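You operate a simulated robot arm through the tools that you are given. There is no shell and no other tool. Be economical: measure what you need, move in short steps, check, and stop when the job is done.

Carry out the task below with a simulated two-armed robot. There is one attempt and no reset: what you move stays moved.

TASK
Stir the primer smooth, holding the handled pot steady, and lid it again.
Fine: lid on the bench meanwhile; wooden paddle back in the blue caddy, nothing spilt.

It is judged by the outcome, as a careful person would: the job done as asked, and still so three seconds after it is handed in. It fails if anything else is knocked over, pushed out of place, dropped, spilled or broken. Lids that push on must go on centred and level and be pressed home; caps that screw on are set level and turned clockwise until they are tight.

THE ROBOT
Two 7-joint arms with two-finger parallel grippers on one trunk, on a base that drives. Base frame: it is fixed to the floor where the robot stands at the start and does not move with it; the origin is under the middle of the robot, x ahead of it, y to its left, z up. Units: cm, rad, N and s.
The left shoulder is at the start at [7, 16.3, 117], the right one opposite. With the tool pointing down near the work surface each hand reaches from about 38 to 88 cm from the robot's upright axis, wherever it stands, measured 20 degrees to its own side. Places, roughly: paddle socket [90, -40, 80]; silver tray [75, -100, 75]; teal mixer [100, -125, 75]; top of the grey steel bench [70, -50, 80]. Payload 3.43 kg a hand.
Tool frame (each hand has its own): the origin (TCP) lies between the finger pads and is the grasp point; the fingertips stand 3.4 cm ahead of it; z points along the fingers, y is the line along which they close. Largest opening 12.8 cm; finger width 2.4, thickness 1.2; the body of the gripper, 4.8 by 13 cm, starts 9.6 cm behind the TCP.
Orientation is that of the tool frame in the base frame, as [roll, pitch, yaw] about the fixed x, y, z axes, in that order (R = Rz(yaw) Ry(pitch) Rx(roll)). With the fingers straight down and closing along the base's y, the tool's x points along the base's -x, its y along +y and its z along -z.

THE INTERFACE
- The arms move only by the tool drive_tool. It takes "left_series", "right_series" or both (then of equal length, played together; a hand with none holds still); each is a list of rows, each a list of 7 numbers: the turn, a rotation vector about the tool's x, y, z in rad, then the shift along the tool's x, y, z in cm, then the opening, from 0 (shut) to 1 (fully open). In form: [[rx, ry, rz, tx, ty, tz, gripper], ...]. A call has 1 to 10 rows; each row is the pose to reach, as a shift and turn from the pose commanded when the call began, along the tool's axes at that moment. A row lasts 0.2 s, in which the tool goes at most 5 cm and 0.15 rad; a call with a longer step from one row to the next is refused whole, and so is a gripper value outside its range. Where a pose cannot be reached the arm comes as near as it can. A force on the tool above 40 N (or 10 N above the force at the start of the call, whichever is more), or a blocked arm, ends the call early, and 0.2 s more pass. The fingers move at their own pace (about 15.3 cm/s each) and stop on an object; they squeeze with about 32 N. The grip force told is the motor's: it shows also when the fingers shut on nothing. Time passes only in rows, and 0.2 s behind the last, so rows that repeat a pose let the fingers close. The reply holds the time, the measured pose of the TCP, the force on the tool along the base axes, the opening and the grip force, in the units named above and with some noise, with the torque about the TCP (base axes, N m) and any sound that the robot's microphone picked up.
- Cameras (640 x 400 px; columns grow to the right, rows downward): "scene" is now at [14.36, -1.15, 139.97]; the picture's right is [-0.21, -0.98, -0.00], its down [-0.52, 0.11, -0.85] and it looks along [0.83, -0.17, -0.53] (base axes); focal length 214 px, centre (320, 200). "left" rides on the left gripper at [7.6, 1.1, -16] in its tool frame; the picture's right is [-0.15, 0.99, 0.00], its down [-0.88, -0.13, -0.46] and it looks along [-0.45, -0.07, 0.89] (tool axes); focal length 234 px, centre (320, 200). "right" rides on the right gripper at [7.6, -1.1, -16] in its tool frame; the picture's right is [0.15, 0.99, 0.00], its down [-0.88, 0.13, -0.46] and it looks along [-0.45, 0.07, 0.89] (tool axes); focal length 234 px, centre (320, 200). There is no depth. A picture from a camera that has moved, and an enlarged one, comes with that camera's place and axes in the base frame and with its lens. The place of the scene camera against the robot may be out by one fixed shift of up to 1.8 cm in any direction.
- camera(camera): a new picture of that camera. It takes no simulated time.
- slide_trunk(by): slides the trunk up (or, below 0, down) by that many cm; the arms and the scene camera ride with it, the base frame stays. It gives what a move gives, with no picture.
- drive_base(legs): drives the robot by 1 to 6 legs, each [ahead, left, turn to the left] in cm, cm and rad, along the robot's own axes; the way and the turn of a leg run together, so that a leg with both is an arc; at most 150 cm and 3.142 rad a leg. The arms and the cameras ride along, it lands a little off, and it stops where it bumps. It gives what a move gives.
- head_to(pan, tilt): turns the head with the scene camera to pan (to the left, within 1.501 rad either way) and tilt (down, from -0.506 to 1.204), counted from straight ahead of the robot. It gives what a move gives.
- enlarge(camera, box): a new picture of the part [left, top, right, bottom] of that camera's present view, enlarged. It takes no simulated time.
- close_job(): hands the job in; it is judged then, once.

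Work in short steps. Places have to be worked out from the pictures, the camera data and where the tool is seen: move nearer, look again, correct. Check each grasp and each placing, and mend what went wrong. You have 120 turns and 108 pictures in all, those below and enlarged ones among them. Open the grippers and draw the arms clear of the work before you hand the job in, unless the task says otherwise; then end with one line.

The tools are called after "Call:" as a command line: name --argument value ..., lists and objects as JSON in quotes. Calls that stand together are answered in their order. drive_tool: Moves the arms, as the interface text tells. Its arguments: {"type":"object","properties":{"left_series":{"type":"array"},"right_series":{"type":"array"}},"required":[]} The other tools are called the same way: slide_trunk (by) slides the trunk up or down; drive_base (legs) drives the base; head_to (pan, tilt) turns the head that bears the scene camera; camera (camera) takes a picture; enlarge (camera, box) takes an enlarged picture of a part of a camera's view; close_job () hands the job in.

At the start:

```text
t: 0.0
left_position: [64.97, 1.57, 121.34]
left_tool_rot: [3.141, 0.0, 3.141]
left_ft_force: [0.7, 0.4, 0.2]
left_moment: [0.02, -0.05, -0.01]
left_gripper_width: 12.79
left_finger_force: 0.1
right_position: [38.98, -45.64, 126.77]
right_tool_rot: [-3.141, 0.0, -3.141]
right_ft_force: [-0.1, -0.7, 0.6]
right_moment: [0.02, -0.01, 0.0]
right_gripper_width: 12.79
right_finger_force: 0.0
trunk travel left (down, up): [-65.0, 29.0]
robot x, y, heading: [0.27, -0.2, -0.004]
head pan, tilt: [-0.208, 0.562]
```

scene: 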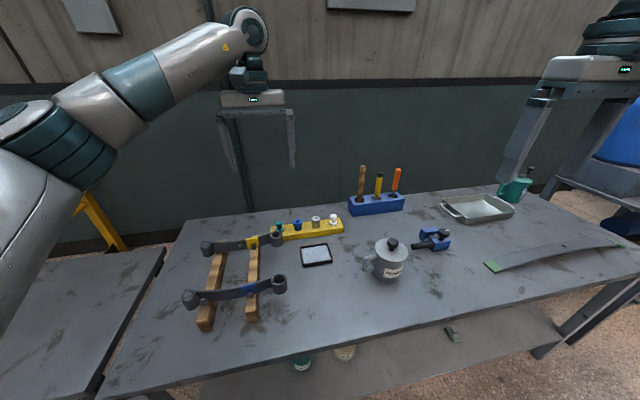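
right: 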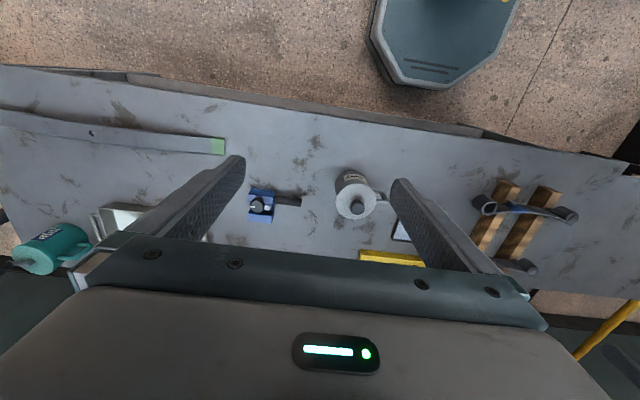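
left: 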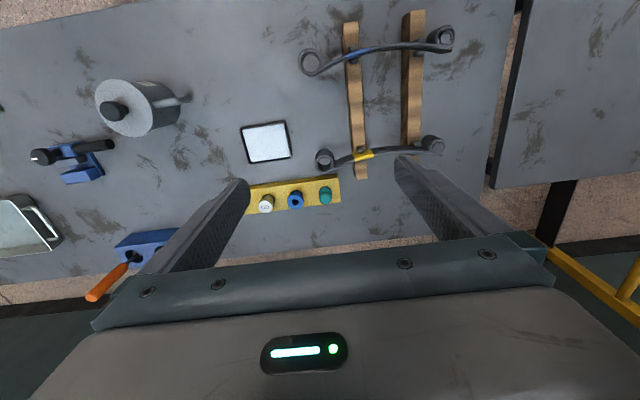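

I see the pot (label side toward me), the blue caddy with three tools. I enlarge both for details.

Call:
enlarge --camera "scene" --box '[340, 220, 460, 295]'

Call:
enlarge --camera "scene" --box '[320, 155, 432, 225]'

Call:
enlarge --camera "left" --box '[0, 50, 240, 200]'

```text
5.33 times, centred on (400, 258) of scene
camera zoom: at [14.36, -1.15, 139.97], right [-0.21, -0.98, 0.0], down [-0.52, 0.11, -0.85], along [0.83, -0.17, -0.53], focal length 1144 px, centre (-107, -107)
```

zoom: 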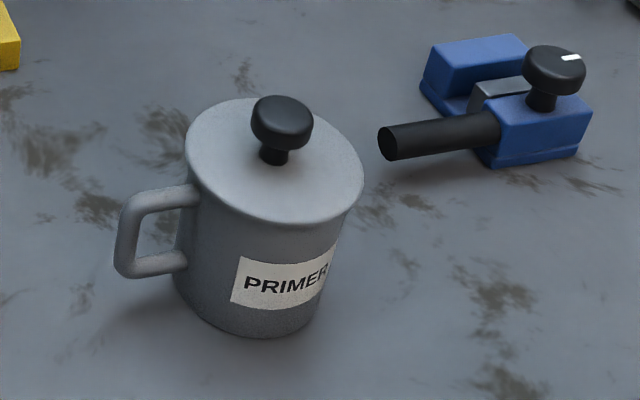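

```text
5.71 times, centred on (376, 190) of scene
camera zoom: at [14.36, -1.15, 139.97], right [-0.21, -0.98, 0.0], down [-0.52, 0.11, -0.85], along [0.83, -0.17, -0.53], focal length 1226 px, centre (0, 257)
```

zoom: 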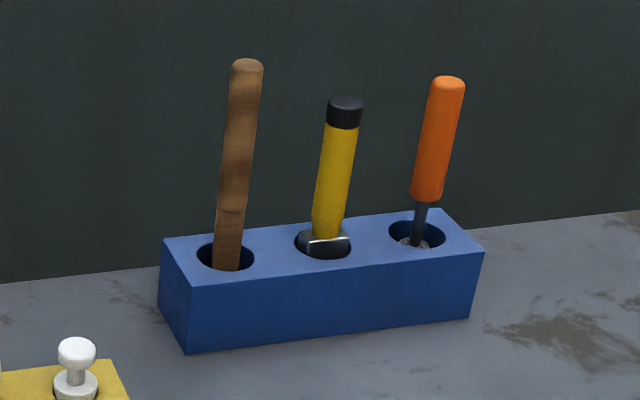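

```text
2.67 times, centred on (120, 125) of left
camera zoom: at [57.48, 2.76, 137.32], right [0.15, 0.99, 0.0], down [0.88, -0.13, 0.46], along [0.45, -0.07, -0.89], focal length 624 px, centre (853, 400)
```

zoom: 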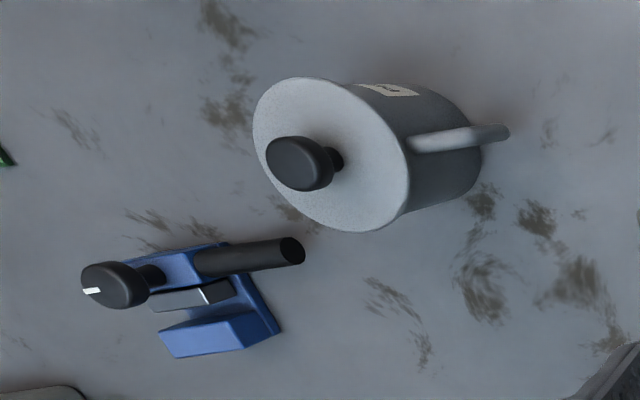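

The pot is about (57,-35), top z≈91, its handle toward +y. The paddle is about (94,-37), top z≈103, beyond reach. I drive right and somewhat ahead so both come within reach.

Call:
drive_base --legs '[[0, -24, 0], [7, 0, 0]]'

Call:
head_to --pan -0.15 --tilt 0.75

Call:
camera --camera "scene"

Call:
camera --camera "left"

Call:
camera --camera "right"

```text
t: 2.4
left_position: [71.35, -23.69, 121.43]
left_tool_rot: [-3.141, 0.004, 3.136]
left_ft_force: [-0.2, 0.1, -0.4]
left_moment: [0.04, 0.0, 0.02]
left_gripper_width: 12.82
left_finger_force: 0.1
right_position: [45.13, -70.89, 126.83]
right_tool_rot: [3.141, 0.001, 3.135]
right_ft_force: [0.1, 0.5, -0.5]
right_moment: [0.01, -0.04, -0.02]
right_gripper_width: 12.8
right_finger_force: 0.1
trunk travel left (down, up): [-65.0, 29.0]
robot x, y, heading: [6.85, -25.05, -0.002]
head pan, tilt: [-0.208, 0.562]
```

```text
t: 3.1
left_position: [71.84, -23.72, 121.23]
left_tool_rot: [3.141, 0.0, 3.133]
left_ft_force: [-0.6, -0.8, 1.6]
left_moment: [-0.03, 0.05, 0.01]
left_gripper_width: 12.81
left_finger_force: 0.0
right_position: [45.41, -70.83, 126.62]
right_tool_rot: [3.141, 0.0, 3.134]
right_ft_force: [0.4, 0.6, -0.5]
right_moment: [0.01, 0.01, 0.04]
right_gripper_width: 12.79
right_finger_force: 0.1
trunk travel left (down, up): [-65.0, 29.0]
robot x, y, heading: [6.5, -24.79, -0.003]
head pan, tilt: [-0.15, 0.75]
```

```text
101 pictures are left
camera scene: at [20.54, -25.55, 138.33], right [-0.16, -0.99, 0.0], down [-0.67, 0.11, -0.73], along [0.72, -0.11, -0.68], focal length 214 px, centre (320, 200)
```

scene: 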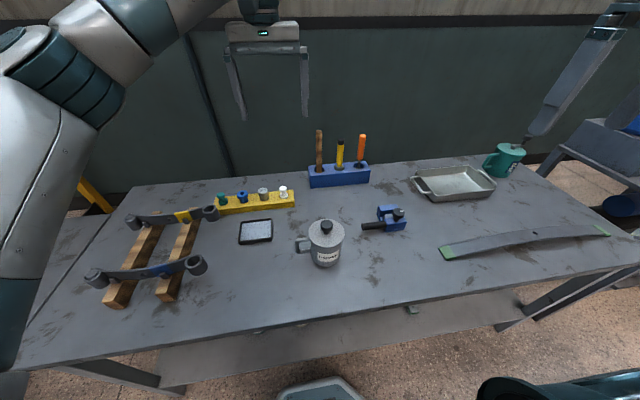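

```text
100 pictures are left
camera left: at [64.23, -22.55, 137.24], right [0.15, 0.99, 0.0], down [0.88, -0.14, 0.45], along [0.45, -0.07, -0.89], focal length 234 px, centre (320, 200)
```

left: 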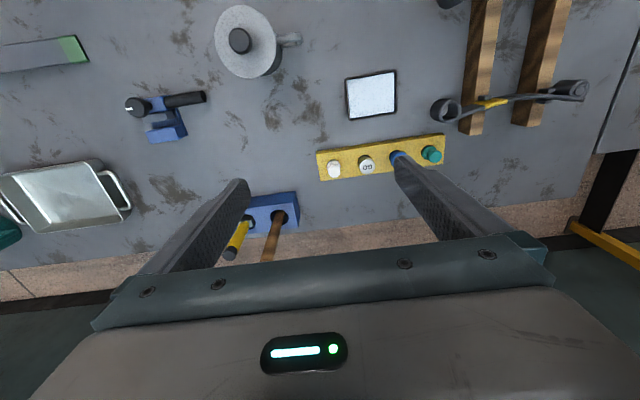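

```text
99 pictures are left
camera right: at [37.93, -71.98, 142.63], right [-0.14, 0.99, 0.0], down [0.88, 0.12, 0.45], along [0.45, 0.06, -0.89], focal length 234 px, centre (320, 200)
```

right: 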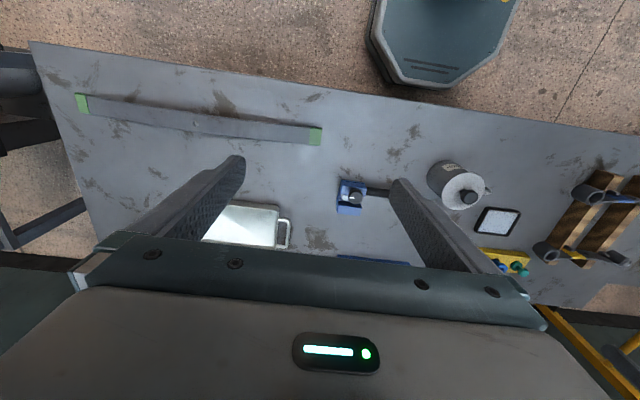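

The pot axis is at about (56.8,-34.3), with the handle pointing almost straight +y and its bar at y≈-26, z 83–89.5. I turn the left hand 90° and bring it to the handle side, and bring the right hand nearer.

Call:
drive_tool --left_series '[[0, 0, -0.15, 1.5, 1, 0.8, 0.5], [0, 0, -0.3, 3, 2, 1.6, 0.5], [0, 0, -0.45, 4.5, 3, 2.4, 0.5], [0, 0, -0.6, 6, 4, 3.2, 0.5], [0, 0, -0.75, 7.5, 5, 4, 0.5], [0, 0, -0.9, 9, 6, 4.8, 0.5], [0, 0, -1.05, 10.5, 7, 5.6, 0.5], [0, 0, -1.2, 12, 8, 6.4, 0.5], [0, 0, -1.35, 13.5, 9, 7.2, 0.5], [0, 0, -1.5, 14.8, 10, 8, 0.5]]' --right_series '[[0, 0, 0, -0.5, 2, 0.8, 1], [0, 0, 0, -1, 4, 1.6, 1], [0, 0, 0, -1.5, 6, 2.4, 1], [0, 0, 0, -2, 8, 3.2, 1], [0, 0, 0, -2.5, 10, 4, 1], [0, 0, 0, -3, 12, 4.8, 1], [0, 0, 0, -3.5, 14, 5.6, 1], [0, 0, 0, -4, 16, 6.4, 1], [0, 0, 0, -4.5, 18, 7.2, 1], [0, 0, 0, -5, 20, 8, 1]]'

Call:
camera --camera "right"

```text
t: 5.3
left_position: [56.99, -13.42, 113.32]
left_tool_rot: [3.14, -0.002, -1.646]
left_ft_force: [0.2, 0.7, 0.0]
left_moment: [0.0, 0.09, 0.0]
left_gripper_width: 6.37
left_finger_force: 0.0
right_position: [50.62, -50.53, 118.91]
right_tool_rot: [3.14, 0.002, 3.134]
right_ft_force: [0.2, 0.1, -0.9]
right_moment: [-0.01, 0.02, 0.0]
right_gripper_width: 12.81
right_finger_force: 0.0
trunk travel left (down, up): [-65.0, 29.0]
robot x, y, heading: [6.82, -24.88, -0.002]
head pan, tilt: [-0.15, 0.75]
```

```text
98 pictures are left
camera right: at [43.04, -51.65, 134.78], right [-0.14, 0.99, 0.0], down [0.88, 0.13, 0.46], along [0.45, 0.06, -0.89], focal length 234 px, centre (320, 200)
```

right: 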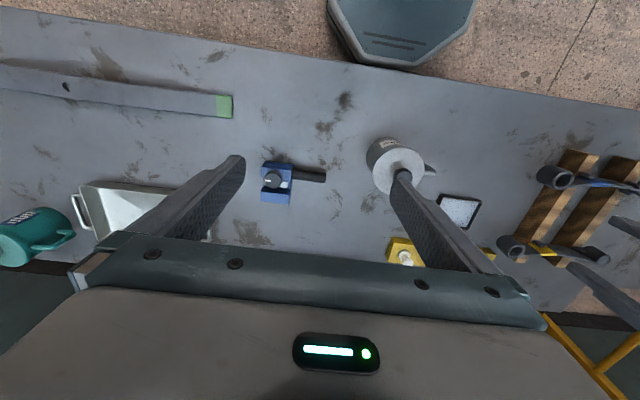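

I finish the left hand's yaw and tilt it 0.7 rad so that it comes to the handle from the +y side, above it.

Call:
drive_tool --left_series '[[0.003, 0.09, -0.01, 0.6, -0.04, 2.2, 0.5], [0.007, 0.18, -0.02, 1.2, -0.08, 4.4, 0.5], [0.01, 0.27, -0.03, 1.8, -0.12, 6.6, 0.5], [0.014, 0.36, -0.04, 2.4, -0.17, 8.8, 0.5], [0.018, 0.45, -0.05, 3, -0.22, 11, 0.5], [0.021, 0.54, -0.06, 3.6, -0.26, 13.2, 0.5], [0.025, 0.63, -0.068, 4.2, -0.3, 15.4, 0.5], [0.028, 0.7, -0.075, 4.6, -0.34, 17.3, 0.5], [0.028, 0.7, -0.075, 4.6, -0.34, 17.3, 0.5]]'

Call:
camera --camera "left"

Call:
enlarge --camera "scene" --box '[240, 190, 400, 290]'

```text
t: 7.3
left_position: [56.87, -18.28, 96.15]
left_tool_rot: [-3.14, -0.702, -1.572]
left_ft_force: [-0.4, 0.5, -0.8]
left_moment: [-0.02, -0.02, 0.0]
left_gripper_width: 6.38
left_finger_force: 0.0
right_position: [50.51, -50.7, 118.89]
right_tool_rot: [-3.141, 0.0, 3.136]
right_ft_force: [0.0, -0.2, -0.7]
right_moment: [0.01, -0.03, -0.03]
right_gripper_width: 12.83
right_finger_force: 0.0
trunk travel left (down, up): [-65.0, 29.0]
robot x, y, heading: [6.63, -24.74, -0.006]
head pan, tilt: [-0.15, 0.75]
```

```text
97 pictures are left
camera left: at [55.71, -13.72, 113.23], right [-0.99, 0.11, -0.1], down [0.13, 0.97, -0.22], along [0.07, -0.23, -0.97], focal length 234 px, centre (320, 200)
```

left: 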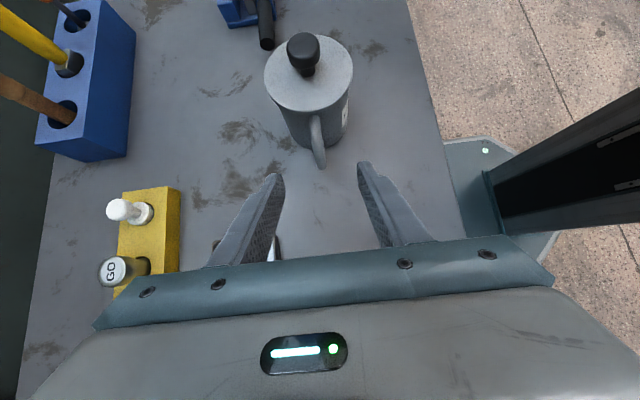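

```text
4.00 times, centred on (320, 240) of scene
camera zoom: at [20.37, -25.55, 138.34], right [-0.16, -0.99, 0.0], down [-0.67, 0.11, -0.73], along [0.72, -0.11, -0.68], focal length 858 px, centre (320, 40)
```

zoom: 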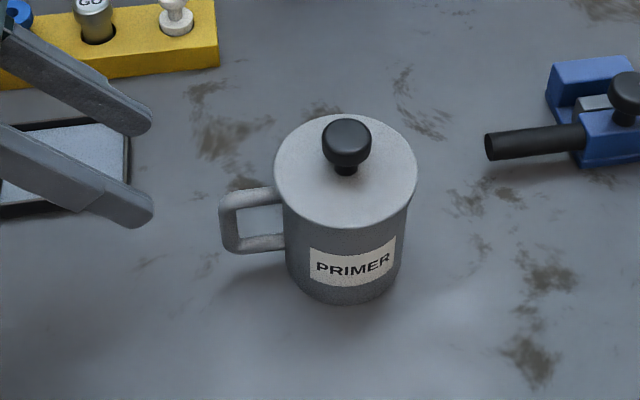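

The handle lies centred between the fingers. I go in along the fingers to bring the TCP to about (57.1,-25.6,86.5), then check before closing.

Call:
drive_tool --left_series '[[0, 0, 0, -0.15, -0.05, 2, 0.5], [0, 0, 0, -0.3, -0.1, 4, 0.5], [0, 0, 0, -0.4, -0.1, 6, 0.4], [0, 0, 0, -0.5, -0.2, 8, 0.35], [0, 0, 0, -0.6, -0.2, 10, 0.3], [0, 0, 0, -0.66, -0.2, 12.1, 0.3], [0, 0, 0, -0.66, -0.2, 12.1, 0.3]]'

Call:
enlarge --camera "left" --box '[220, 40, 420, 280]'

Call:
enlarge --camera "scene" --box '[260, 200, 372, 270]'

```text
t: 8.9
left_position: [56.98, -25.65, 86.44]
left_tool_rot: [-3.141, -0.7, -1.571]
left_ft_force: [-0.6, 0.4, 0.0]
left_moment: [0.02, 0.0, 0.01]
left_gripper_width: 3.86
left_finger_force: 0.2
right_position: [50.59, -50.81, 118.85]
right_tool_rot: [-3.141, 0.0, 3.135]
right_ft_force: [0.1, -0.4, 0.5]
right_moment: [-0.02, 0.0, 0.0]
right_gripper_width: 12.79
right_finger_force: 0.0
trunk travel left (down, up): [-65.0, 29.0]
robot x, y, heading: [6.58, -24.48, -0.003]
head pan, tilt: [-0.15, 0.75]
```

```text
1.67 times, centred on (320, 160) of left
camera zoom: at [55.83, -21.04, 103.56], right [-0.99, 0.11, -0.09], down [0.13, 0.97, -0.22], along [0.07, -0.23, -0.97], focal length 390 px, centre (320, 267)
```

zoom: 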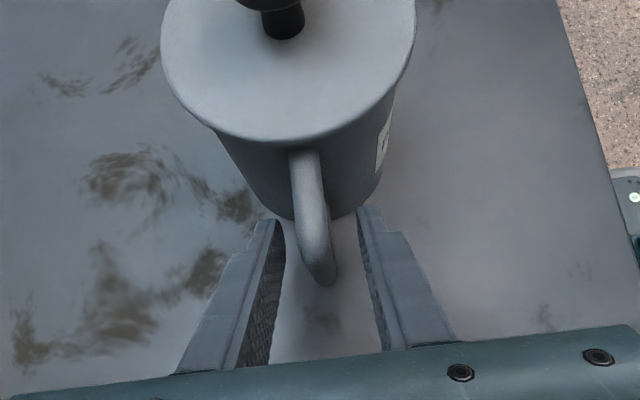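

```text
5.71 times, centred on (316, 235) of scene
camera zoom: at [20.36, -25.49, 138.35], right [-0.16, -0.99, 0.0], down [-0.67, 0.11, -0.73], along [0.72, -0.11, -0.68], focal length 1226 px, centre (343, 0)
```

zoom: 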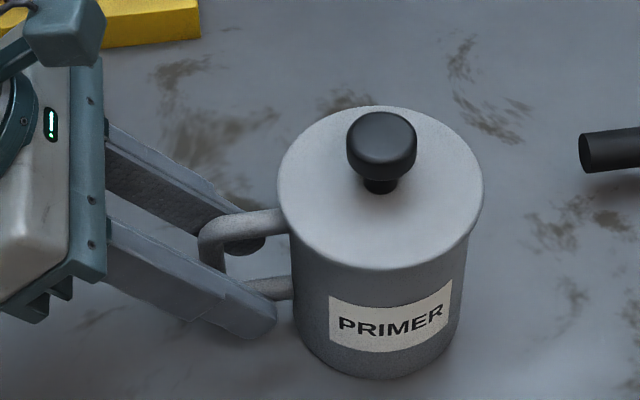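

The fingers straddle the handle bar, roughly centred. I close gently in place.

Call:
drive_tool --left_series '[[0, 0, 0, 0, 0, 0, 0.2], [0, 0, 0, 0, 0, 0, 0.1], [0, 0, 0, 0, 0, 0, 0], [0, 0, 0, 0, 0, 0, 0], [0, 0, 0, 0, 0, 0, 0]]'

Call:
enlarge --camera "scene" --box '[260, 200, 372, 270]'

Call:
camera --camera "left"

```text
t: 10.2
left_position: [57.0, -25.68, 86.41]
left_tool_rot: [3.141, -0.7, -1.572]
left_ft_force: [0.2, 0.0, -0.1]
left_moment: [-0.05, -0.01, -0.01]
left_gripper_width: 1.27
left_finger_force: 32.3
right_position: [50.56, -50.69, 118.82]
right_tool_rot: [-3.141, -0.002, 3.134]
right_ft_force: [-0.1, 0.2, -0.2]
right_moment: [-0.01, -0.01, 0.02]
right_gripper_width: 12.8
right_finger_force: 0.1
trunk travel left (down, up): [-65.0, 29.0]
robot x, y, heading: [6.52, -24.84, -0.005]
head pan, tilt: [-0.15, 0.75]
```

```text
5.71 times, centred on (316, 235) of scene
camera zoom: at [20.38, -25.52, 138.34], right [-0.16, -0.99, 0.0], down [-0.67, 0.11, -0.73], along [0.72, -0.11, -0.68], focal length 1226 px, centre (343, 0)
```

zoom: 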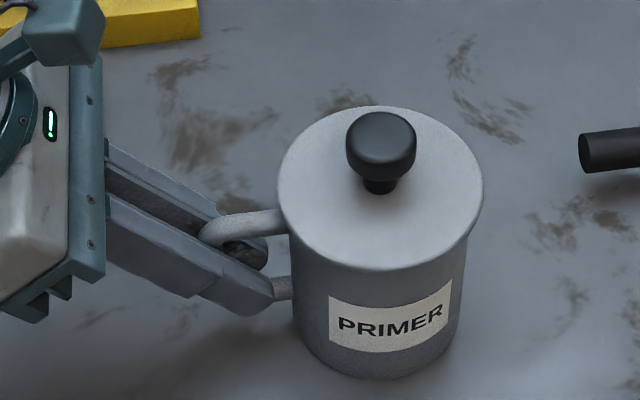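

```text
92 pictures are left
camera left: at [55.85, -21.04, 103.57], right [-0.99, 0.11, -0.09], down [0.13, 0.97, -0.22], along [0.07, -0.23, -0.97], focal length 234 px, centre (320, 200)
```

left: 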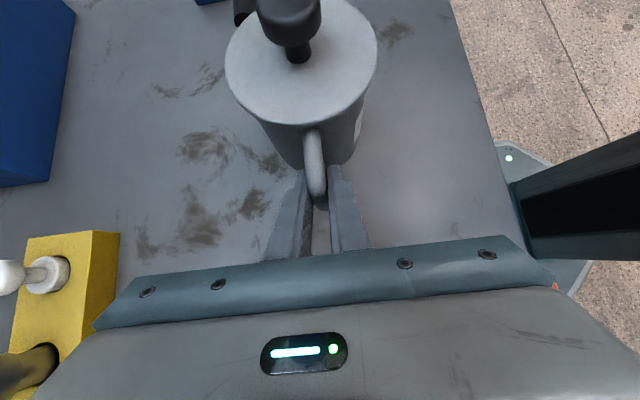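

The handle is firmly held (1.27 cm). Now I bring the right hand above the lid knob, near (57,-34), at z≈104 and look.

Call:
drive_tool --right_series '[[0, 0, 0, -1.1, 2.8, 1, 0.7], [0, 0, 0, -2.2, 5.6, 3, 0.45], [0, 0, 0, -3.3, 8.4, 6, 0.45], [0, 0, 0, -4.4, 11.2, 9, 0.45], [0, 0, 0, -5.5, 14, 12, 0.45], [0, 0, 0, -6.44, 16.7, 14.8, 0.45], [0, 0, 0, -6.44, 16.7, 14.8, 0.45]]'

Call:
camera --camera "right"

Call:
enlarge --camera "scene" --box '[260, 180, 404, 270]'

```text
t: 11.8
left_position: [57.07, -25.72, 86.51]
left_tool_rot: [-3.141, -0.699, -1.571]
left_ft_force: [1.0, -0.5, 0.7]
left_moment: [0.01, 0.1, 0.05]
left_gripper_width: 1.26
left_finger_force: 31.9
right_position: [56.29, -37.27, 106.03]
right_tool_rot: [3.14, 0.002, 3.132]
right_ft_force: [-0.7, -0.3, 0.5]
right_moment: [0.0, 0.01, 0.0]
right_gripper_width: 5.75
right_finger_force: 0.0
right hand out of reach, approached as far as the arm can: row 5, 6, 7
trunk travel left (down, up): [-65.0, 29.0]
robot x, y, heading: [6.73, -25.19, -0.003]
head pan, tilt: [-0.15, 0.75]
```

```text
91 pictures are left
camera right: at [48.8, -38.3, 122.01], right [-0.14, 0.99, 0.0], down [0.88, 0.12, 0.46], along [0.45, 0.07, -0.89], focal length 234 px, centre (320, 200)
```

right: 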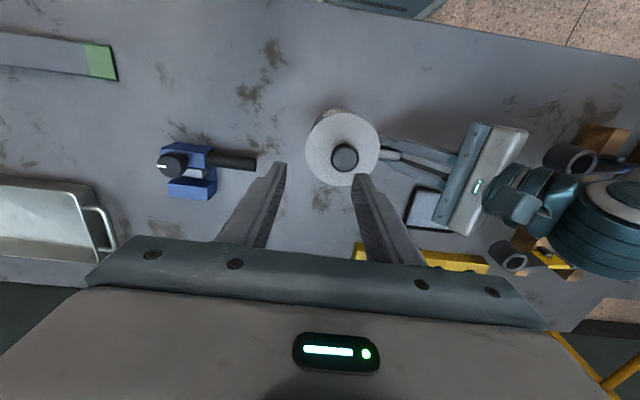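

```text
4.44 times, centred on (332, 225) of scene
camera zoom: at [20.35, -25.53, 138.34], right [-0.16, -0.99, 0.0], down [-0.67, 0.11, -0.73], along [0.72, -0.11, -0.68], focal length 953 px, centre (267, 89)
```

zoom: 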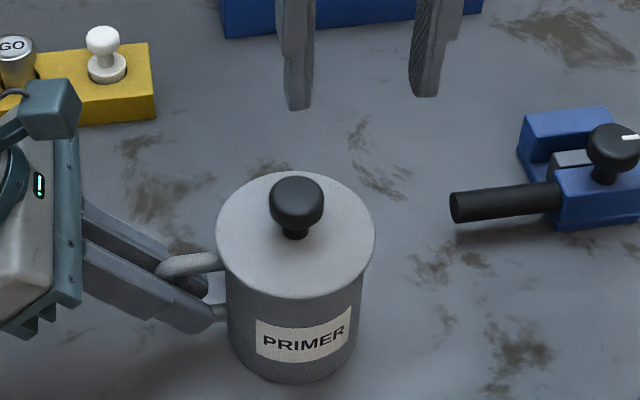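

The right hand stops short of its target by about 3 cm in y. I try the same target with the hand yawed counter-clockwise, which should suit this arm better across the front.

Call:
drive_tool --right_series '[[0, 0, -0.14, 0, 0, 0, 0.45], [0, 0, -0.28, 0, 0, 0, 0.45], [0, 0, -0.42, 0, 0, 0, 0.45], [0, 0, -0.56, 0, 0, 0, 0.45], [0, 0, -0.56, 0, 0, 0, 0.45]]'

```text
t: 12.9
left_position: [57.0, -25.71, 86.37]
left_tool_rot: [-3.14, -0.7, -1.572]
left_ft_force: [0.5, -0.7, 0.2]
left_moment: [-0.11, 0.0, 0.03]
left_gripper_width: 1.3
left_finger_force: 32.3
right_position: [56.46, -37.52, 106.23]
right_tool_rot: [3.141, 0.001, -2.588]
right_ft_force: [0.5, 0.3, 0.7]
right_moment: [0.0, 0.04, -0.02]
right_gripper_width: 5.76
right_finger_force: 0.0
trunk travel left (down, up): [-65.0, 29.0]
robot x, y, heading: [6.14, -24.84, -0.005]
head pan, tilt: [-0.15, 0.75]
```

Call:
drive_tool --right_series '[[0, 0, 0, -0.8, 0.9, 0.7, 0.45], [0, 0, 0, -1.6, 1.8, 1.4, 0.45], [0, 0, 0, -2.3, 2.58, 2, 0.45], [0, 0, 0, -2.3, 2.58, 2, 0.45]]'

```text
t: 13.9
left_position: [56.93, -25.52, 86.35]
left_tool_rot: [3.141, -0.701, -1.572]
left_ft_force: [-0.9, 0.4, -0.2]
left_moment: [-0.07, 0.07, -0.01]
left_gripper_width: 1.28
left_finger_force: 32.0
right_position: [56.36, -37.18, 105.49]
right_tool_rot: [3.139, 0.003, -2.588]
right_ft_force: [0.8, -0.1, 1.0]
right_moment: [0.01, -0.01, 0.02]
right_gripper_width: 5.77
right_finger_force: 0.1
right hand out of reach, approached as far as the arm can: row 1, 2, 3, 4
trunk travel left (down, up): [-65.0, 29.0]
robot x, y, heading: [6.38, -24.92, -0.008]
head pan, tilt: [-0.15, 0.75]
```

Yaw doesn't help. I test whether the limit is nearness: try a point farther out at (65,-34).

Call:
drive_tool --right_series '[[0, 0, 0, -2.3, -2.1, 0, 0.45], [0, 0, 0, -4.6, -3.5, 0, 0.45], [0, 0, 0, -6.9, -2.5, 0, 0.45], [0, 0, 0, -9.1, -1.5, 0, 0.45], [0, 0, 0, -9.1, -1.5, 0, 0.45]]'

```text
t: 15.2
left_position: [57.03, -25.57, 86.38]
left_tool_rot: [-3.142, -0.698, -1.57]
left_ft_force: [0.3, 1.0, 0.6]
left_moment: [0.05, 0.1, -0.01]
left_gripper_width: 1.27
left_finger_force: 32.1
right_position: [62.14, -39.3, 105.91]
right_tool_rot: [3.141, 0.001, -2.586]
right_ft_force: [0.2, 0.2, 0.4]
right_moment: [0.03, 0.01, -0.02]
right_gripper_width: 5.75
right_finger_force: 0.0
right hand out of reach, approached as far as the arm can: row 2, 3, 4, 5
trunk travel left (down, up): [-65.0, 29.0]
robot x, y, heading: [6.62, -25.07, -0.005]
head pan, tilt: [-0.15, 0.75]
```

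Call:
drive_tool --right_series '[[0, 0, 0, 0, 0, -4.5, 0.45], [0, 0, 0, 0, 0, -9, 0.45], [0, 0, 0, 0, 0, -14, 0.45], [0, 0, 0, 0.7, 3.5, -14, 0.45], [0, 0, 0, 1.5, 7.1, -14, 0.45], [0, 0, 0, 1.5, 7.1, -14, 0.45]]'

Call:
camera --camera "scene"

```text
t: 16.6
left_position: [56.92, -25.57, 86.39]
left_tool_rot: [-3.14, -0.702, -1.57]
left_ft_force: [-2.6, 1.2, 0.5]
left_moment: [0.14, -0.03, -0.08]
left_gripper_width: 1.28
left_finger_force: 32.0
right_position: [56.8, -38.89, 119.69]
right_tool_rot: [-3.141, 0.0, -2.588]
right_ft_force: [-0.4, -1.1, 0.1]
right_moment: [0.02, 0.03, 0.01]
right_gripper_width: 5.76
right_finger_force: 0.1
right hand out of reach, approached as far as the arm can: row 2, 3, 4, 5, 6
trunk travel left (down, up): [-65.0, 29.0]
robot x, y, heading: [6.28, -25.04, -0.01]
head pan, tilt: [-0.15, 0.75]
```

```text
89 pictures are left
camera scene: at [20.48, -25.53, 138.34], right [-0.16, -0.99, 0.0], down [-0.67, 0.11, -0.73], along [0.72, -0.11, -0.68], focal length 214 px, centre (320, 200)
```

scene: 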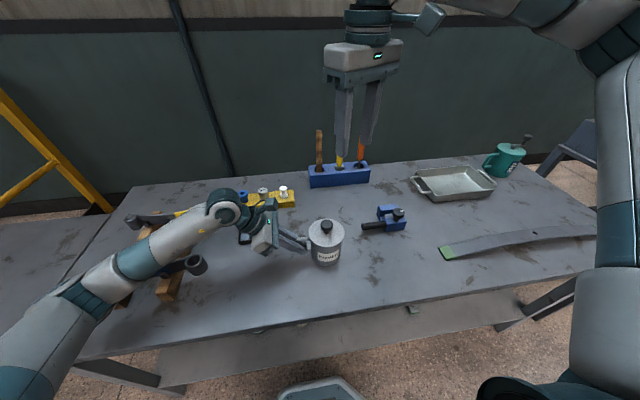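

The right arm's reach inward shrinks with height, so the shoulders are too low for this work. I release the handle, back off the left hand along its approach, and then raise the trunk.

Call:
drive_tool --left_series '[[0, 0, 0, 0, 0, 0, 0.15], [0, 0, 0, 0, 0, 0, 0.3], [0, 0, 0, 0, 0, 0, 0.3], [0, 0, 0, 0.2, 0, -2, 0.3], [0, 0, 0, 0.3, 0, -5, 0.4], [0, 0, 0, 0.5, 0, -8, 0.5], [0, 0, 0, 0.6, 0, -11, 0.5], [0, 0, 0, 0.6, 0, -14, 0.5]]'

Call:
slide_trunk --by 18

Call:
drive_tool --right_series '[[0, 0, 0, 0, 0, 4.5, 0.45], [0, 0, 0, 0, 0, 9, 0.45], [0, 0, 0, 0, 0, 13.5, 0.45], [0, 0, 0, 0, 0, 18, 0.45], [0, 0, 0, 0, 0, 22.5, 0.45], [0, 0, 0, 0, 0, 27, 0.45], [0, 0, 0, 0, 0, 30, 0.45], [0, 0, 0, -1.25, 2.1, 30, 0.45], [0, 0, 0, -2.5, 4.2, 30, 0.45], [0, 0, 0, -2.5, 4.2, 30, 0.45]]'

```text
t: 18.4
left_position: [57.16, -17.03, 97.7]
left_tool_rot: [3.141, -0.7, -1.572]
left_ft_force: [0.3, 0.0, -0.2]
left_moment: [0.04, -0.01, 0.02]
left_gripper_width: 6.4
left_finger_force: 0.0
right_position: [56.87, -38.81, 119.77]
right_tool_rot: [3.141, 0.001, -2.589]
right_ft_force: [-0.2, -0.1, 0.1]
right_moment: [0.0, 0.0, -0.01]
right_gripper_width: 5.78
right_finger_force: 0.1
trunk travel left (down, up): [-65.0, 29.0]
robot x, y, heading: [6.82, -24.62, -0.007]
head pan, tilt: [-0.15, 0.75]
```

```text
t: 20.4
left_position: [57.17, -17.05, 115.56]
left_tool_rot: [-3.141, -0.7, -1.569]
left_ft_force: [-0.1, 0.3, 0.2]
left_moment: [-0.01, 0.03, -0.03]
left_gripper_width: 6.38
left_finger_force: 0.0
right_position: [56.92, -38.92, 137.71]
right_tool_rot: [3.141, 0.001, -2.589]
right_ft_force: [-0.8, 0.2, -1.0]
right_moment: [0.0, -0.01, 0.05]
right_gripper_width: 5.76
right_finger_force: 0.0
trunk travel left (down, up): [-83.0, 11.0]
robot x, y, heading: [6.71, -25.29, -0.01]
head pan, tilt: [-0.15, 0.75]
```

```text
t: 22.6
left_position: [57.22, -17.08, 115.7]
left_tool_rot: [3.141, -0.7, -1.569]
left_ft_force: [0.5, 0.0, -0.4]
left_moment: [0.01, 0.01, 0.01]
left_gripper_width: 6.39
left_finger_force: 0.1
right_position: [55.27, -40.39, 110.67]
right_tool_rot: [3.139, 0.001, -2.588]
right_ft_force: [0.8, -0.6, -0.1]
right_moment: [-0.03, -0.02, -0.01]
right_gripper_width: 5.78
right_finger_force: 0.1
right hand out of reach, approached as far as the arm can: row 6, 7, 8, 9, 10
trunk travel left (down, up): [-83.0, 11.0]
robot x, y, heading: [6.49, -25.29, -0.007]
head pan, tilt: [-0.15, 0.75]
```

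Call:
head_to --pan -0.3 --tilt 0.5

Call:
camera --camera "scene"

Call:
camera --camera "left"

```text
t: 23.3
left_position: [57.17, -17.04, 115.59]
left_tool_rot: [-3.141, -0.7, -1.571]
left_ft_force: [-0.1, -0.5, 0.0]
left_moment: [-0.02, 0.0, 0.01]
left_gripper_width: 6.39
left_finger_force: 0.0
right_position: [55.51, -40.33, 110.77]
right_tool_rot: [3.139, 0.0, -2.588]
right_ft_force: [-0.2, 1.4, -0.1]
right_moment: [0.03, 0.03, -0.01]
right_gripper_width: 5.76
right_finger_force: 0.0
trunk travel left (down, up): [-83.0, 11.0]
robot x, y, heading: [6.35, -25.26, -0.007]
head pan, tilt: [-0.3, 0.499]
```

```text
88 pictures are left
camera scene: at [20.88, -26.96, 158.53], right [-0.3, -0.95, 0.0], down [-0.46, 0.14, -0.88], along [0.84, -0.26, -0.48], focal length 214 px, centre (320, 200)
```

scene: 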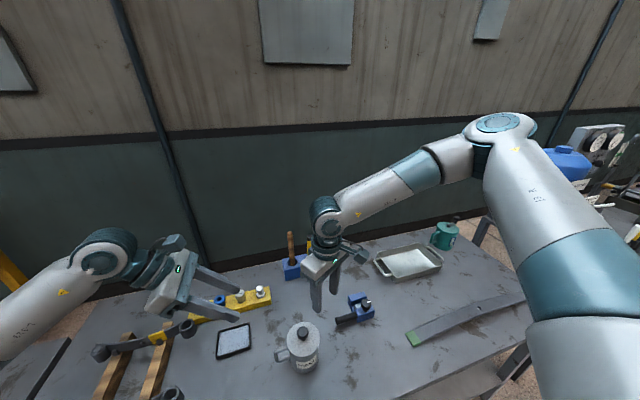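

```text
87 pictures are left
camera left: at [56.1, -12.5, 132.78], right [-0.99, 0.11, -0.09], down [0.13, 0.97, -0.22], along [0.07, -0.23, -0.97], focal length 234 px, centre (320, 200)
```

left: 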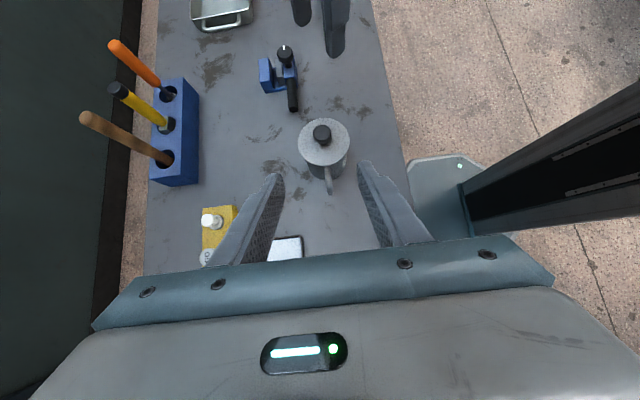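

The right arm is stuck in an awkward elbow-out branch. The left arm's tilted, side-on posture worked, so I'll use its mirror for the right: move out to the right, yaw toward closing along x, then tilt.

Call:
slide_trunk --by -8

Call:
drive_tool --right_series '[[0, 0, 0.15, 0.8, -0.7, -0.5, 0.45], [0, 0, 0.3, 1.6, -1.4, -1, 0.45], [0, 0, 0.45, 2.4, -2.1, -1.5, 0.45], [0, 0, 0.6, 3.2, -2.8, -2, 0.45], [0, 0, 0.75, 4, -3.5, -2.5, 0.45], [0, 0, 0.9, 4.8, -4.2, -3, 0.45], [0, 0, 1.05, 5.6, -4.9, -3.5, 0.45], [0, 0, 1.2, 6.4, -5.6, -4, 0.45], [0, 0, 1.35, 7.2, -6.3, -4, 0.45], [0, 0, 1.5, 7.8, -6.9, -4, 0.45]]'

```text
t: 24.5
left_position: [57.13, -17.09, 107.72]
left_tool_rot: [3.139, -0.7, -1.571]
left_ft_force: [-0.1, 0.7, 0.1]
left_moment: [0.01, -0.03, -0.01]
left_gripper_width: 6.4
left_finger_force: 0.0
right_position: [55.39, -40.37, 102.68]
right_tool_rot: [3.141, 0.003, -2.587]
right_ft_force: [-0.6, 0.5, -0.6]
right_moment: [-0.01, -0.04, 0.01]
right_gripper_width: 5.75
right_finger_force: 0.0
trunk travel left (down, up): [-75.0, 19.0]
robot x, y, heading: [6.37, -24.79, -0.006]
head pan, tilt: [-0.3, 0.499]
```

```text
t: 26.7
left_position: [57.13, -17.07, 107.71]
left_tool_rot: [-3.14, -0.7, -1.571]
left_ft_force: [-0.3, -0.7, 0.3]
left_moment: [0.0, -0.02, -0.02]
left_gripper_width: 6.42
left_finger_force: 0.1
right_position: [52.38, -50.33, 106.57]
right_tool_rot: [3.141, -0.003, 2.194]
right_ft_force: [0.2, -0.4, -0.2]
right_moment: [-0.05, -0.01, -0.01]
right_gripper_width: 5.75
right_finger_force: 0.0
trunk travel left (down, up): [-75.0, 19.0]
robot x, y, heading: [6.81, -24.6, -0.001]
head pan, tilt: [-0.3, 0.499]
```

Call:
drive_tool --right_series '[[-0.023, 0.072, 0.075, 0.3, 0.5, 0, 0.45], [-0.047, 0.145, 0.151, 0.7, 1.2, 0, 0.45], [-0.07, 0.217, 0.226, 1.4, 2.4, 0, 0.45], [-0.094, 0.29, 0.302, 2.2, 3.8, 0.5, 0.45], [-0.117, 0.362, 0.377, 3, 5.3, 1.2, 0.45], [-0.14, 0.435, 0.453, 3.8, 6.8, 2, 0.45], [-0.164, 0.507, 0.528, 4.7, 8.2, 2.7, 0.45], [-0.187, 0.58, 0.604, 5.5, 9.6, 3.4, 0.45], [-0.187, 0.58, 0.604, 5.5, 9.6, 3.4, 0.45]]'

Call:
camera --camera "right"

```text
t: 28.7
left_position: [57.1, -16.99, 107.69]
left_tool_rot: [3.141, -0.701, -1.57]
left_ft_force: [1.0, -0.6, -0.4]
left_moment: [0.03, -0.02, -0.04]
left_gripper_width: 6.4
left_finger_force: 0.0
right_position: [57.03, -40.39, 103.43]
right_tool_rot: [-3.142, -0.601, 1.571]
right_ft_force: [-1.0, 0.1, -0.2]
right_moment: [-0.01, 0.0, -0.01]
right_gripper_width: 5.76
right_finger_force: 0.0
trunk travel left (down, up): [-75.0, 19.0]
robot x, y, heading: [6.69, -24.82, -0.006]
head pan, tilt: [-0.3, 0.499]
```

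```text
86 pictures are left
camera right: at [55.86, -43.23, 120.81], right [0.99, 0.12, 0.08], down [0.13, -0.98, -0.12], along [0.07, 0.13, -0.99], focal length 234 px, centre (320, 200)
```

right: 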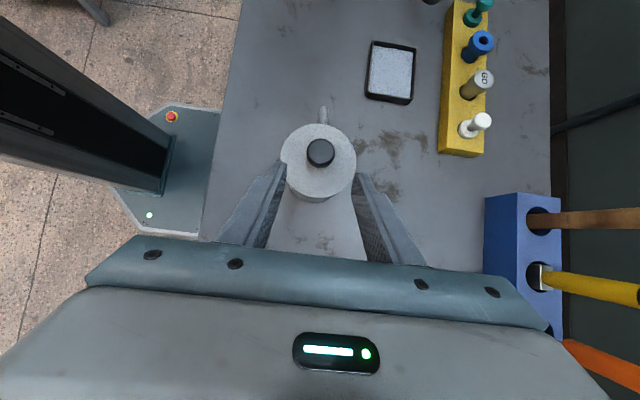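

The right hand now reaches; the knob is at about (57.1,-34.2) in line with the fingers. First I regrasp the handle with the left hand, as before.

Call:
drive_tool --left_series '[[0, 0, 0, -2, 0, 2.7, 0.5], [0, 0, 0, -4, 0, 5.4, 0.5], [0, 0, 0, -6.5, 0, 8.1, 0.5], [0, 0, 0, -7.03, 0, 11, 0.4], [0, 0, 0, -7.03, 0, 14, 0.35], [0, 0, 0, -7.03, 0, 17, 0.3], [0, 0, 0, -7.03, 0, 20, 0.3], [0, 0, 0, -7.03, 0, 21.8, 0.3], [0, 0, 0, -7.03, 0, 21.8, 0.3]]'

Call:
camera --camera "left"

Call:
enlarge --camera "right" --box '[240, 80, 400, 260]'

```text
t: 30.7
left_position: [57.28, -25.71, 86.47]
left_tool_rot: [3.141, -0.701, -1.57]
left_ft_force: [0.1, 0.6, 0.4]
left_moment: [0.01, 0.01, 0.0]
left_gripper_width: 3.85
left_finger_force: 0.2
right_position: [56.93, -40.47, 103.48]
right_tool_rot: [-3.141, -0.598, 1.574]
right_ft_force: [-0.7, 0.2, -0.2]
right_moment: [0.04, -0.02, 0.0]
right_gripper_width: 5.76
right_finger_force: 0.1
trunk travel left (down, up): [-75.0, 19.0]
robot x, y, heading: [6.93, -24.86, -0.01]
head pan, tilt: [-0.3, 0.499]
```

```text
85 pictures are left
camera left: at [56.09, -21.23, 103.56], right [-0.99, 0.11, -0.09], down [0.13, 0.97, -0.22], along [0.07, -0.23, -0.97], focal length 234 px, centre (320, 200)
```

left: 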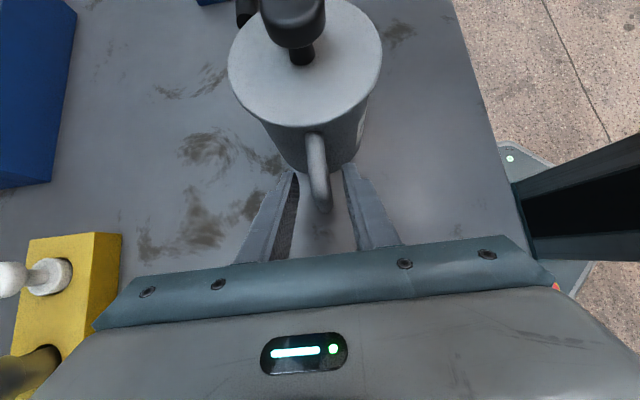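

```text
2.22 times, centred on (320, 170) of right
camera zoom: at [55.86, -43.24, 120.8], right [0.99, 0.12, 0.08], down [0.13, -0.98, -0.12], along [0.07, 0.13, -0.99], focal length 520 px, centre (320, 267)
```

zoom: 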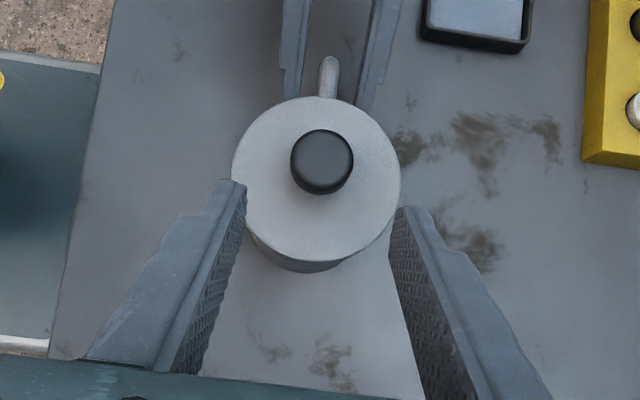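

Left is around the handle again. I close it, and bring the right hand down around the knob, fingertips just above the lid.

Call:
drive_tool --left_series '[[0, 0, 0, 0, 0, 0, 0.2], [0, 0, 0, 0, 0, 0, 0.1], [0, 0, 0, 0, 0, 0, 0], [0, 0, 0, 0, 0, 0, 0], [0, 0, 0, 0, 0, 0, 0], [0, 0, 0, 0, 0, 0, 0], [0, 0, 0, 0, 0, 0, 0], [0, 0, 0, 0, 0, 0, 0]]' --right_series '[[0, 0, 0, 0, 0, 0, 0.45], [0, 0, 0, 0, 0, 0, 0.45], [0, 0, 0, 0, 0, 2, 0.45], [0, 0, 0, 0, 0.1, 4, 0.45], [0, 0, 0, 0, 0.15, 6, 0.45], [0, 0, 0, 0, 0.15, 8, 0.45], [0, 0, 0, 0, 0.15, 9.7, 0.45], [0, 0, 0, 0, 0.15, 10, 0.45]]'

Call:
camera --camera "right"

Call:
head_to --pan -0.15 --tilt 0.85

Call:
camera --camera "scene"

```text
t: 32.5
left_position: [57.25, -25.64, 86.43]
left_tool_rot: [-3.14, -0.698, -1.569]
left_ft_force: [-0.8, 0.9, 1.6]
left_moment: [-0.1, 0.34, -0.11]
left_gripper_width: 1.27
left_finger_force: 31.8
right_position: [57.0, -35.48, 95.86]
right_tool_rot: [3.14, -0.601, 1.572]
right_ft_force: [-0.3, 0.1, 0.2]
right_moment: [0.01, 0.01, 0.01]
right_gripper_width: 5.79
right_finger_force: 0.1
right hand out of reach, approached as far as the arm can: row 7, 8
trunk travel left (down, up): [-75.0, 19.0]
robot x, y, heading: [6.67, -24.67, -0.002]
head pan, tilt: [-0.3, 0.499]
```

```text
83 pictures are left
camera right: at [55.85, -38.27, 113.25], right [0.99, 0.12, 0.08], down [0.13, -0.98, -0.12], along [0.07, 0.13, -0.99], focal length 234 px, centre (320, 200)
```

right: 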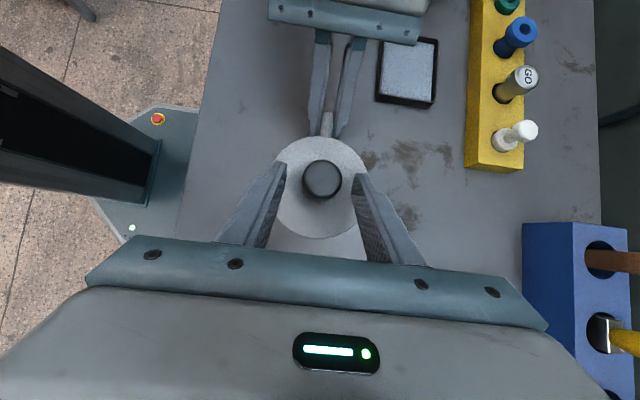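

```text
t: 33.3
left_position: [57.26, -25.77, 86.37]
left_tool_rot: [-3.141, -0.701, -1.571]
left_ft_force: [-1.0, 0.7, 0.7]
left_moment: [-0.09, 0.29, -0.13]
left_gripper_width: 1.27
left_finger_force: 31.7
right_position: [56.9, -35.52, 95.94]
right_tool_rot: [3.141, -0.603, 1.573]
right_ft_force: [0.7, -0.4, 0.2]
right_moment: [0.02, -0.01, 0.0]
right_gripper_width: 5.77
right_finger_force: 0.0
trunk travel left (down, up): [-75.0, 19.0]
robot x, y, heading: [6.65, -25.01, -0.009]
head pan, tilt: [-0.15, 0.85]
```

```text
82 pictures are left
camera scene: at [19.9, -25.43, 147.55], right [-0.16, -0.99, 0.0], down [-0.74, 0.12, -0.66], along [0.65, -0.1, -0.75], focal length 214 px, centre (320, 200)
```

scene: 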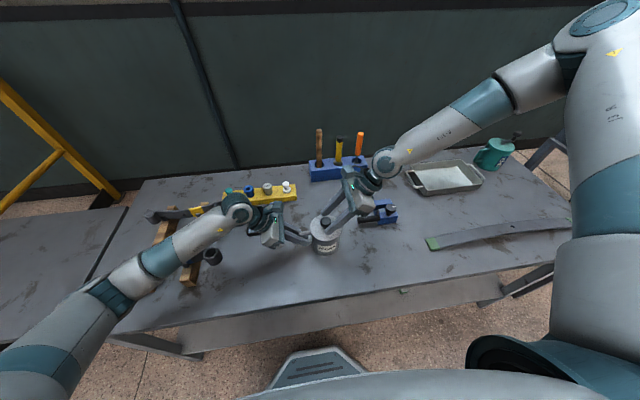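

The right arm is again marginal; the pot should sit farther to the robot's right. I release the handle, back both hands off and shift the base 9 cm left.

Call:
drive_tool --left_series '[[0, 0, 0, 0, 0, 0, 0.15], [0, 0, 0, 0, 0, 0, 0.3], [0, 0, 0, 0, 0, 0, 0.3], [0, 0, 0, 0.1, 0, -2, 0.3], [0, 0, 0, 0.2, 0, -5, 0.4], [0, 0, 0, 0.3, 0, -8, 0.5], [0, 0, 0, 0.4, 0, -11, 0.5], [0, 0, 0, 0.5, 0, -14, 0.5]]' --right_series '[[0, 0, 0, 0, 0, 0, 0.45], [0, 0, 0, 0, 0, -1, 0.45], [0, 0, 0, 0, 0, -2.5, 0.45], [0, 0, 0, 0, 0, -4, 0.45], [0, 0, 0, 0, 0, -6, 0.45], [0, 0, 0, 0, 0, -8, 0.45], [0, 0, 0, 0, 0, -10, 0.45], [0, 0, 0, 0, 0, -12, 0.45]]'

Call:
drive_base --legs '[[0, 9, 0]]'

```text
t: 35.1
left_position: [57.13, -16.92, 97.33]
left_tool_rot: [-3.139, -0.7, -1.571]
left_ft_force: [0.3, 0.8, 1.0]
left_moment: [0.0, -0.04, 0.01]
left_gripper_width: 6.4
left_finger_force: 0.1
right_position: [56.98, -42.16, 105.83]
right_tool_rot: [3.14, -0.601, 1.575]
right_ft_force: [0.0, 0.4, 0.6]
right_moment: [0.0, 0.01, 0.0]
right_gripper_width: 5.78
right_finger_force: 0.1
trunk travel left (down, up): [-75.0, 19.0]
robot x, y, heading: [7.01, -24.53, -0.008]
head pan, tilt: [-0.15, 0.85]
```

```text
t: 36.2
left_position: [57.21, -8.29, 97.27]
left_tool_rot: [3.141, -0.7, -1.575]
left_ft_force: [0.9, 0.4, 1.1]
left_moment: [0.03, 0.0, -0.02]
left_gripper_width: 6.39
left_finger_force: 0.0
right_position: [57.04, -33.3, 105.76]
right_tool_rot: [-3.141, -0.601, 1.572]
right_ft_force: [0.1, -0.3, 0.1]
right_moment: [0.0, -0.01, 0.01]
right_gripper_width: 5.77
right_finger_force: 0.1
trunk travel left (down, up): [-75.0, 19.0]
robot x, y, heading: [6.72, -15.81, -0.009]
head pan, tilt: [-0.15, 0.85]
```

Left goes back to the handle while the right hand lowers vertically toward the knob (stopping slightly high).

Call:
drive_tool --left_series '[[0, 0, 0, 2, 0, 2.5, 0.5], [0, 0, 0, 4, 0, 5, 0.5], [0, 0, 0, 6.36, 0, 7.5, 0.5], [0, 0, 0, 6.36, 0.1, 10, 0.45], [0, 0, 0, 6.36, 0.1, 13, 0.4], [0, 0, 0, 6.36, 0.1, 16, 0.35], [0, 0, 0, 6.36, 0.1, 19.5, 0.3], [0, 0, 0, 6.36, 0.1, 19.5, 0.3]]' --right_series '[[0, 0, 0, -1, 0, 1, 0.45], [0, 0, 0, -2, 0, 2, 0.45], [0, 0, 0, -3, 0, 3, 0.45], [0, 0, 0, -4, 0.1, 4, 0.45], [0, 0, 0, -5, 0.1, 5, 0.45], [0, 0, 0, -6, 0.1, 6, 0.45], [0, 0, 0, -6.3, 0.1, 7, 0.45], [0, 0, 0, -6.3, 0.1, 7, 0.45]]'

Call:
camera --camera "left"

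Call:
camera --camera "right"

```text
t: 38.0
left_position: [57.38, -25.98, 86.31]
left_tool_rot: [-3.14, -0.702, -1.572]
left_ft_force: [-0.6, -0.8, 0.4]
left_moment: [0.03, 0.02, 0.01]
left_gripper_width: 3.83
left_finger_force: 0.0
right_position: [57.14, -34.45, 96.36]
right_tool_rot: [3.141, -0.599, 1.571]
right_ft_force: [0.7, -0.5, 0.1]
right_moment: [0.0, -0.02, -0.01]
right_gripper_width: 5.75
right_finger_force: 0.1
trunk travel left (down, up): [-75.0, 19.0]
robot x, y, heading: [6.7, -15.62, -0.004]
head pan, tilt: [-0.15, 0.85]
```

```text
81 pictures are left
camera left: at [56.27, -21.36, 103.47], right [-0.99, 0.11, -0.1], down [0.13, 0.97, -0.22], along [0.07, -0.23, -0.97], focal length 234 px, centre (320, 200)
```

left: 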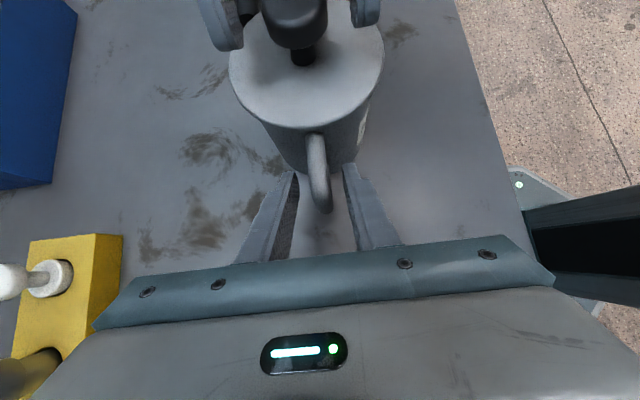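

```text
80 pictures are left
camera right: at [56.07, -37.19, 113.73], right [0.99, 0.12, 0.08], down [0.13, -0.98, -0.12], along [0.07, 0.13, -0.99], focal length 234 px, centre (320, 200)
```

right: 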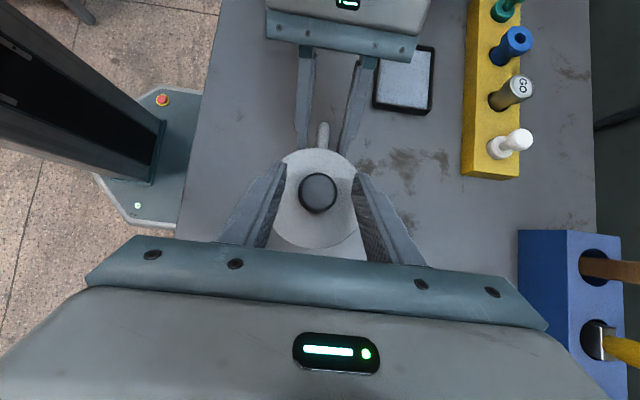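

Both hands reach now. Left closes on the handle; the right lowers the last 1.4 cm and closes on the knob.

Call:
drive_tool --left_series '[[0, 0, 0, 0, 0, 0, 0.2], [0, 0, 0, 0, 0, 0, 0.1], [0, 0, 0, 0, 0, 0, 0], [0, 0, 0, 0, 0, 0, 0], [0, 0, 0, 0, 0, 0, 0], [0, 0, 0, 0, 0, 0, 0], [0, 0, 0, 0, 0, 0, 0], [0, 0, 0, 0, 0, 0, 0], [0, 0, 0, 0, 0, 0, 0]]' --right_series '[[0, 0, 0, -0.2, 0, 0.3, 0.45], [0, 0, 0, -0.4, 0, 0.6, 0.45], [0, 0, 0, -0.6, 0, 0.9, 0.45], [0, 0, 0, -0.79, 0, 1.16, 0.45], [0, 0, 0, -0.79, 0, 1.16, 0.35], [0, 0, 0, -0.79, 0, 1.16, 0.25], [0, 0, 0, -0.79, 0, 1.16, 0.1], [0, 0, 0, -0.79, 0, 1.16, 0], [0, 0, 0, -0.79, 0, 1.16, 0]]'

Call:
camera --camera "left"

```text
t: 40.0
left_position: [57.35, -25.96, 86.46]
left_tool_rot: [-3.141, -0.699, -1.573]
left_ft_force: [-2.8, 1.2, 0.3]
left_moment: [-0.06, 0.11, -0.19]
left_gripper_width: 1.28
left_finger_force: 32.1
right_position: [57.42, -34.56, 94.94]
right_tool_rot: [3.14, -0.601, 1.57]
right_ft_force: [2.5, -0.4, 1.1]
right_moment: [-0.05, -0.04, -0.03]
right_gripper_width: 3.25
right_finger_force: 32.2
trunk travel left (down, up): [-75.0, 19.0]
robot x, y, heading: [6.65, -15.79, -0.008]
head pan, tilt: [-0.15, 0.85]
```

```text
79 pictures are left
camera left: at [56.29, -21.38, 103.48], right [-0.99, 0.11, -0.09], down [0.13, 0.97, -0.22], along [0.07, -0.23, -0.97], focal length 234 px, centre (320, 200)
```

left: 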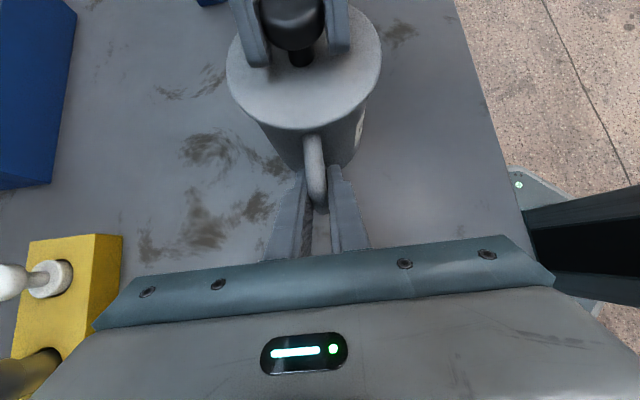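

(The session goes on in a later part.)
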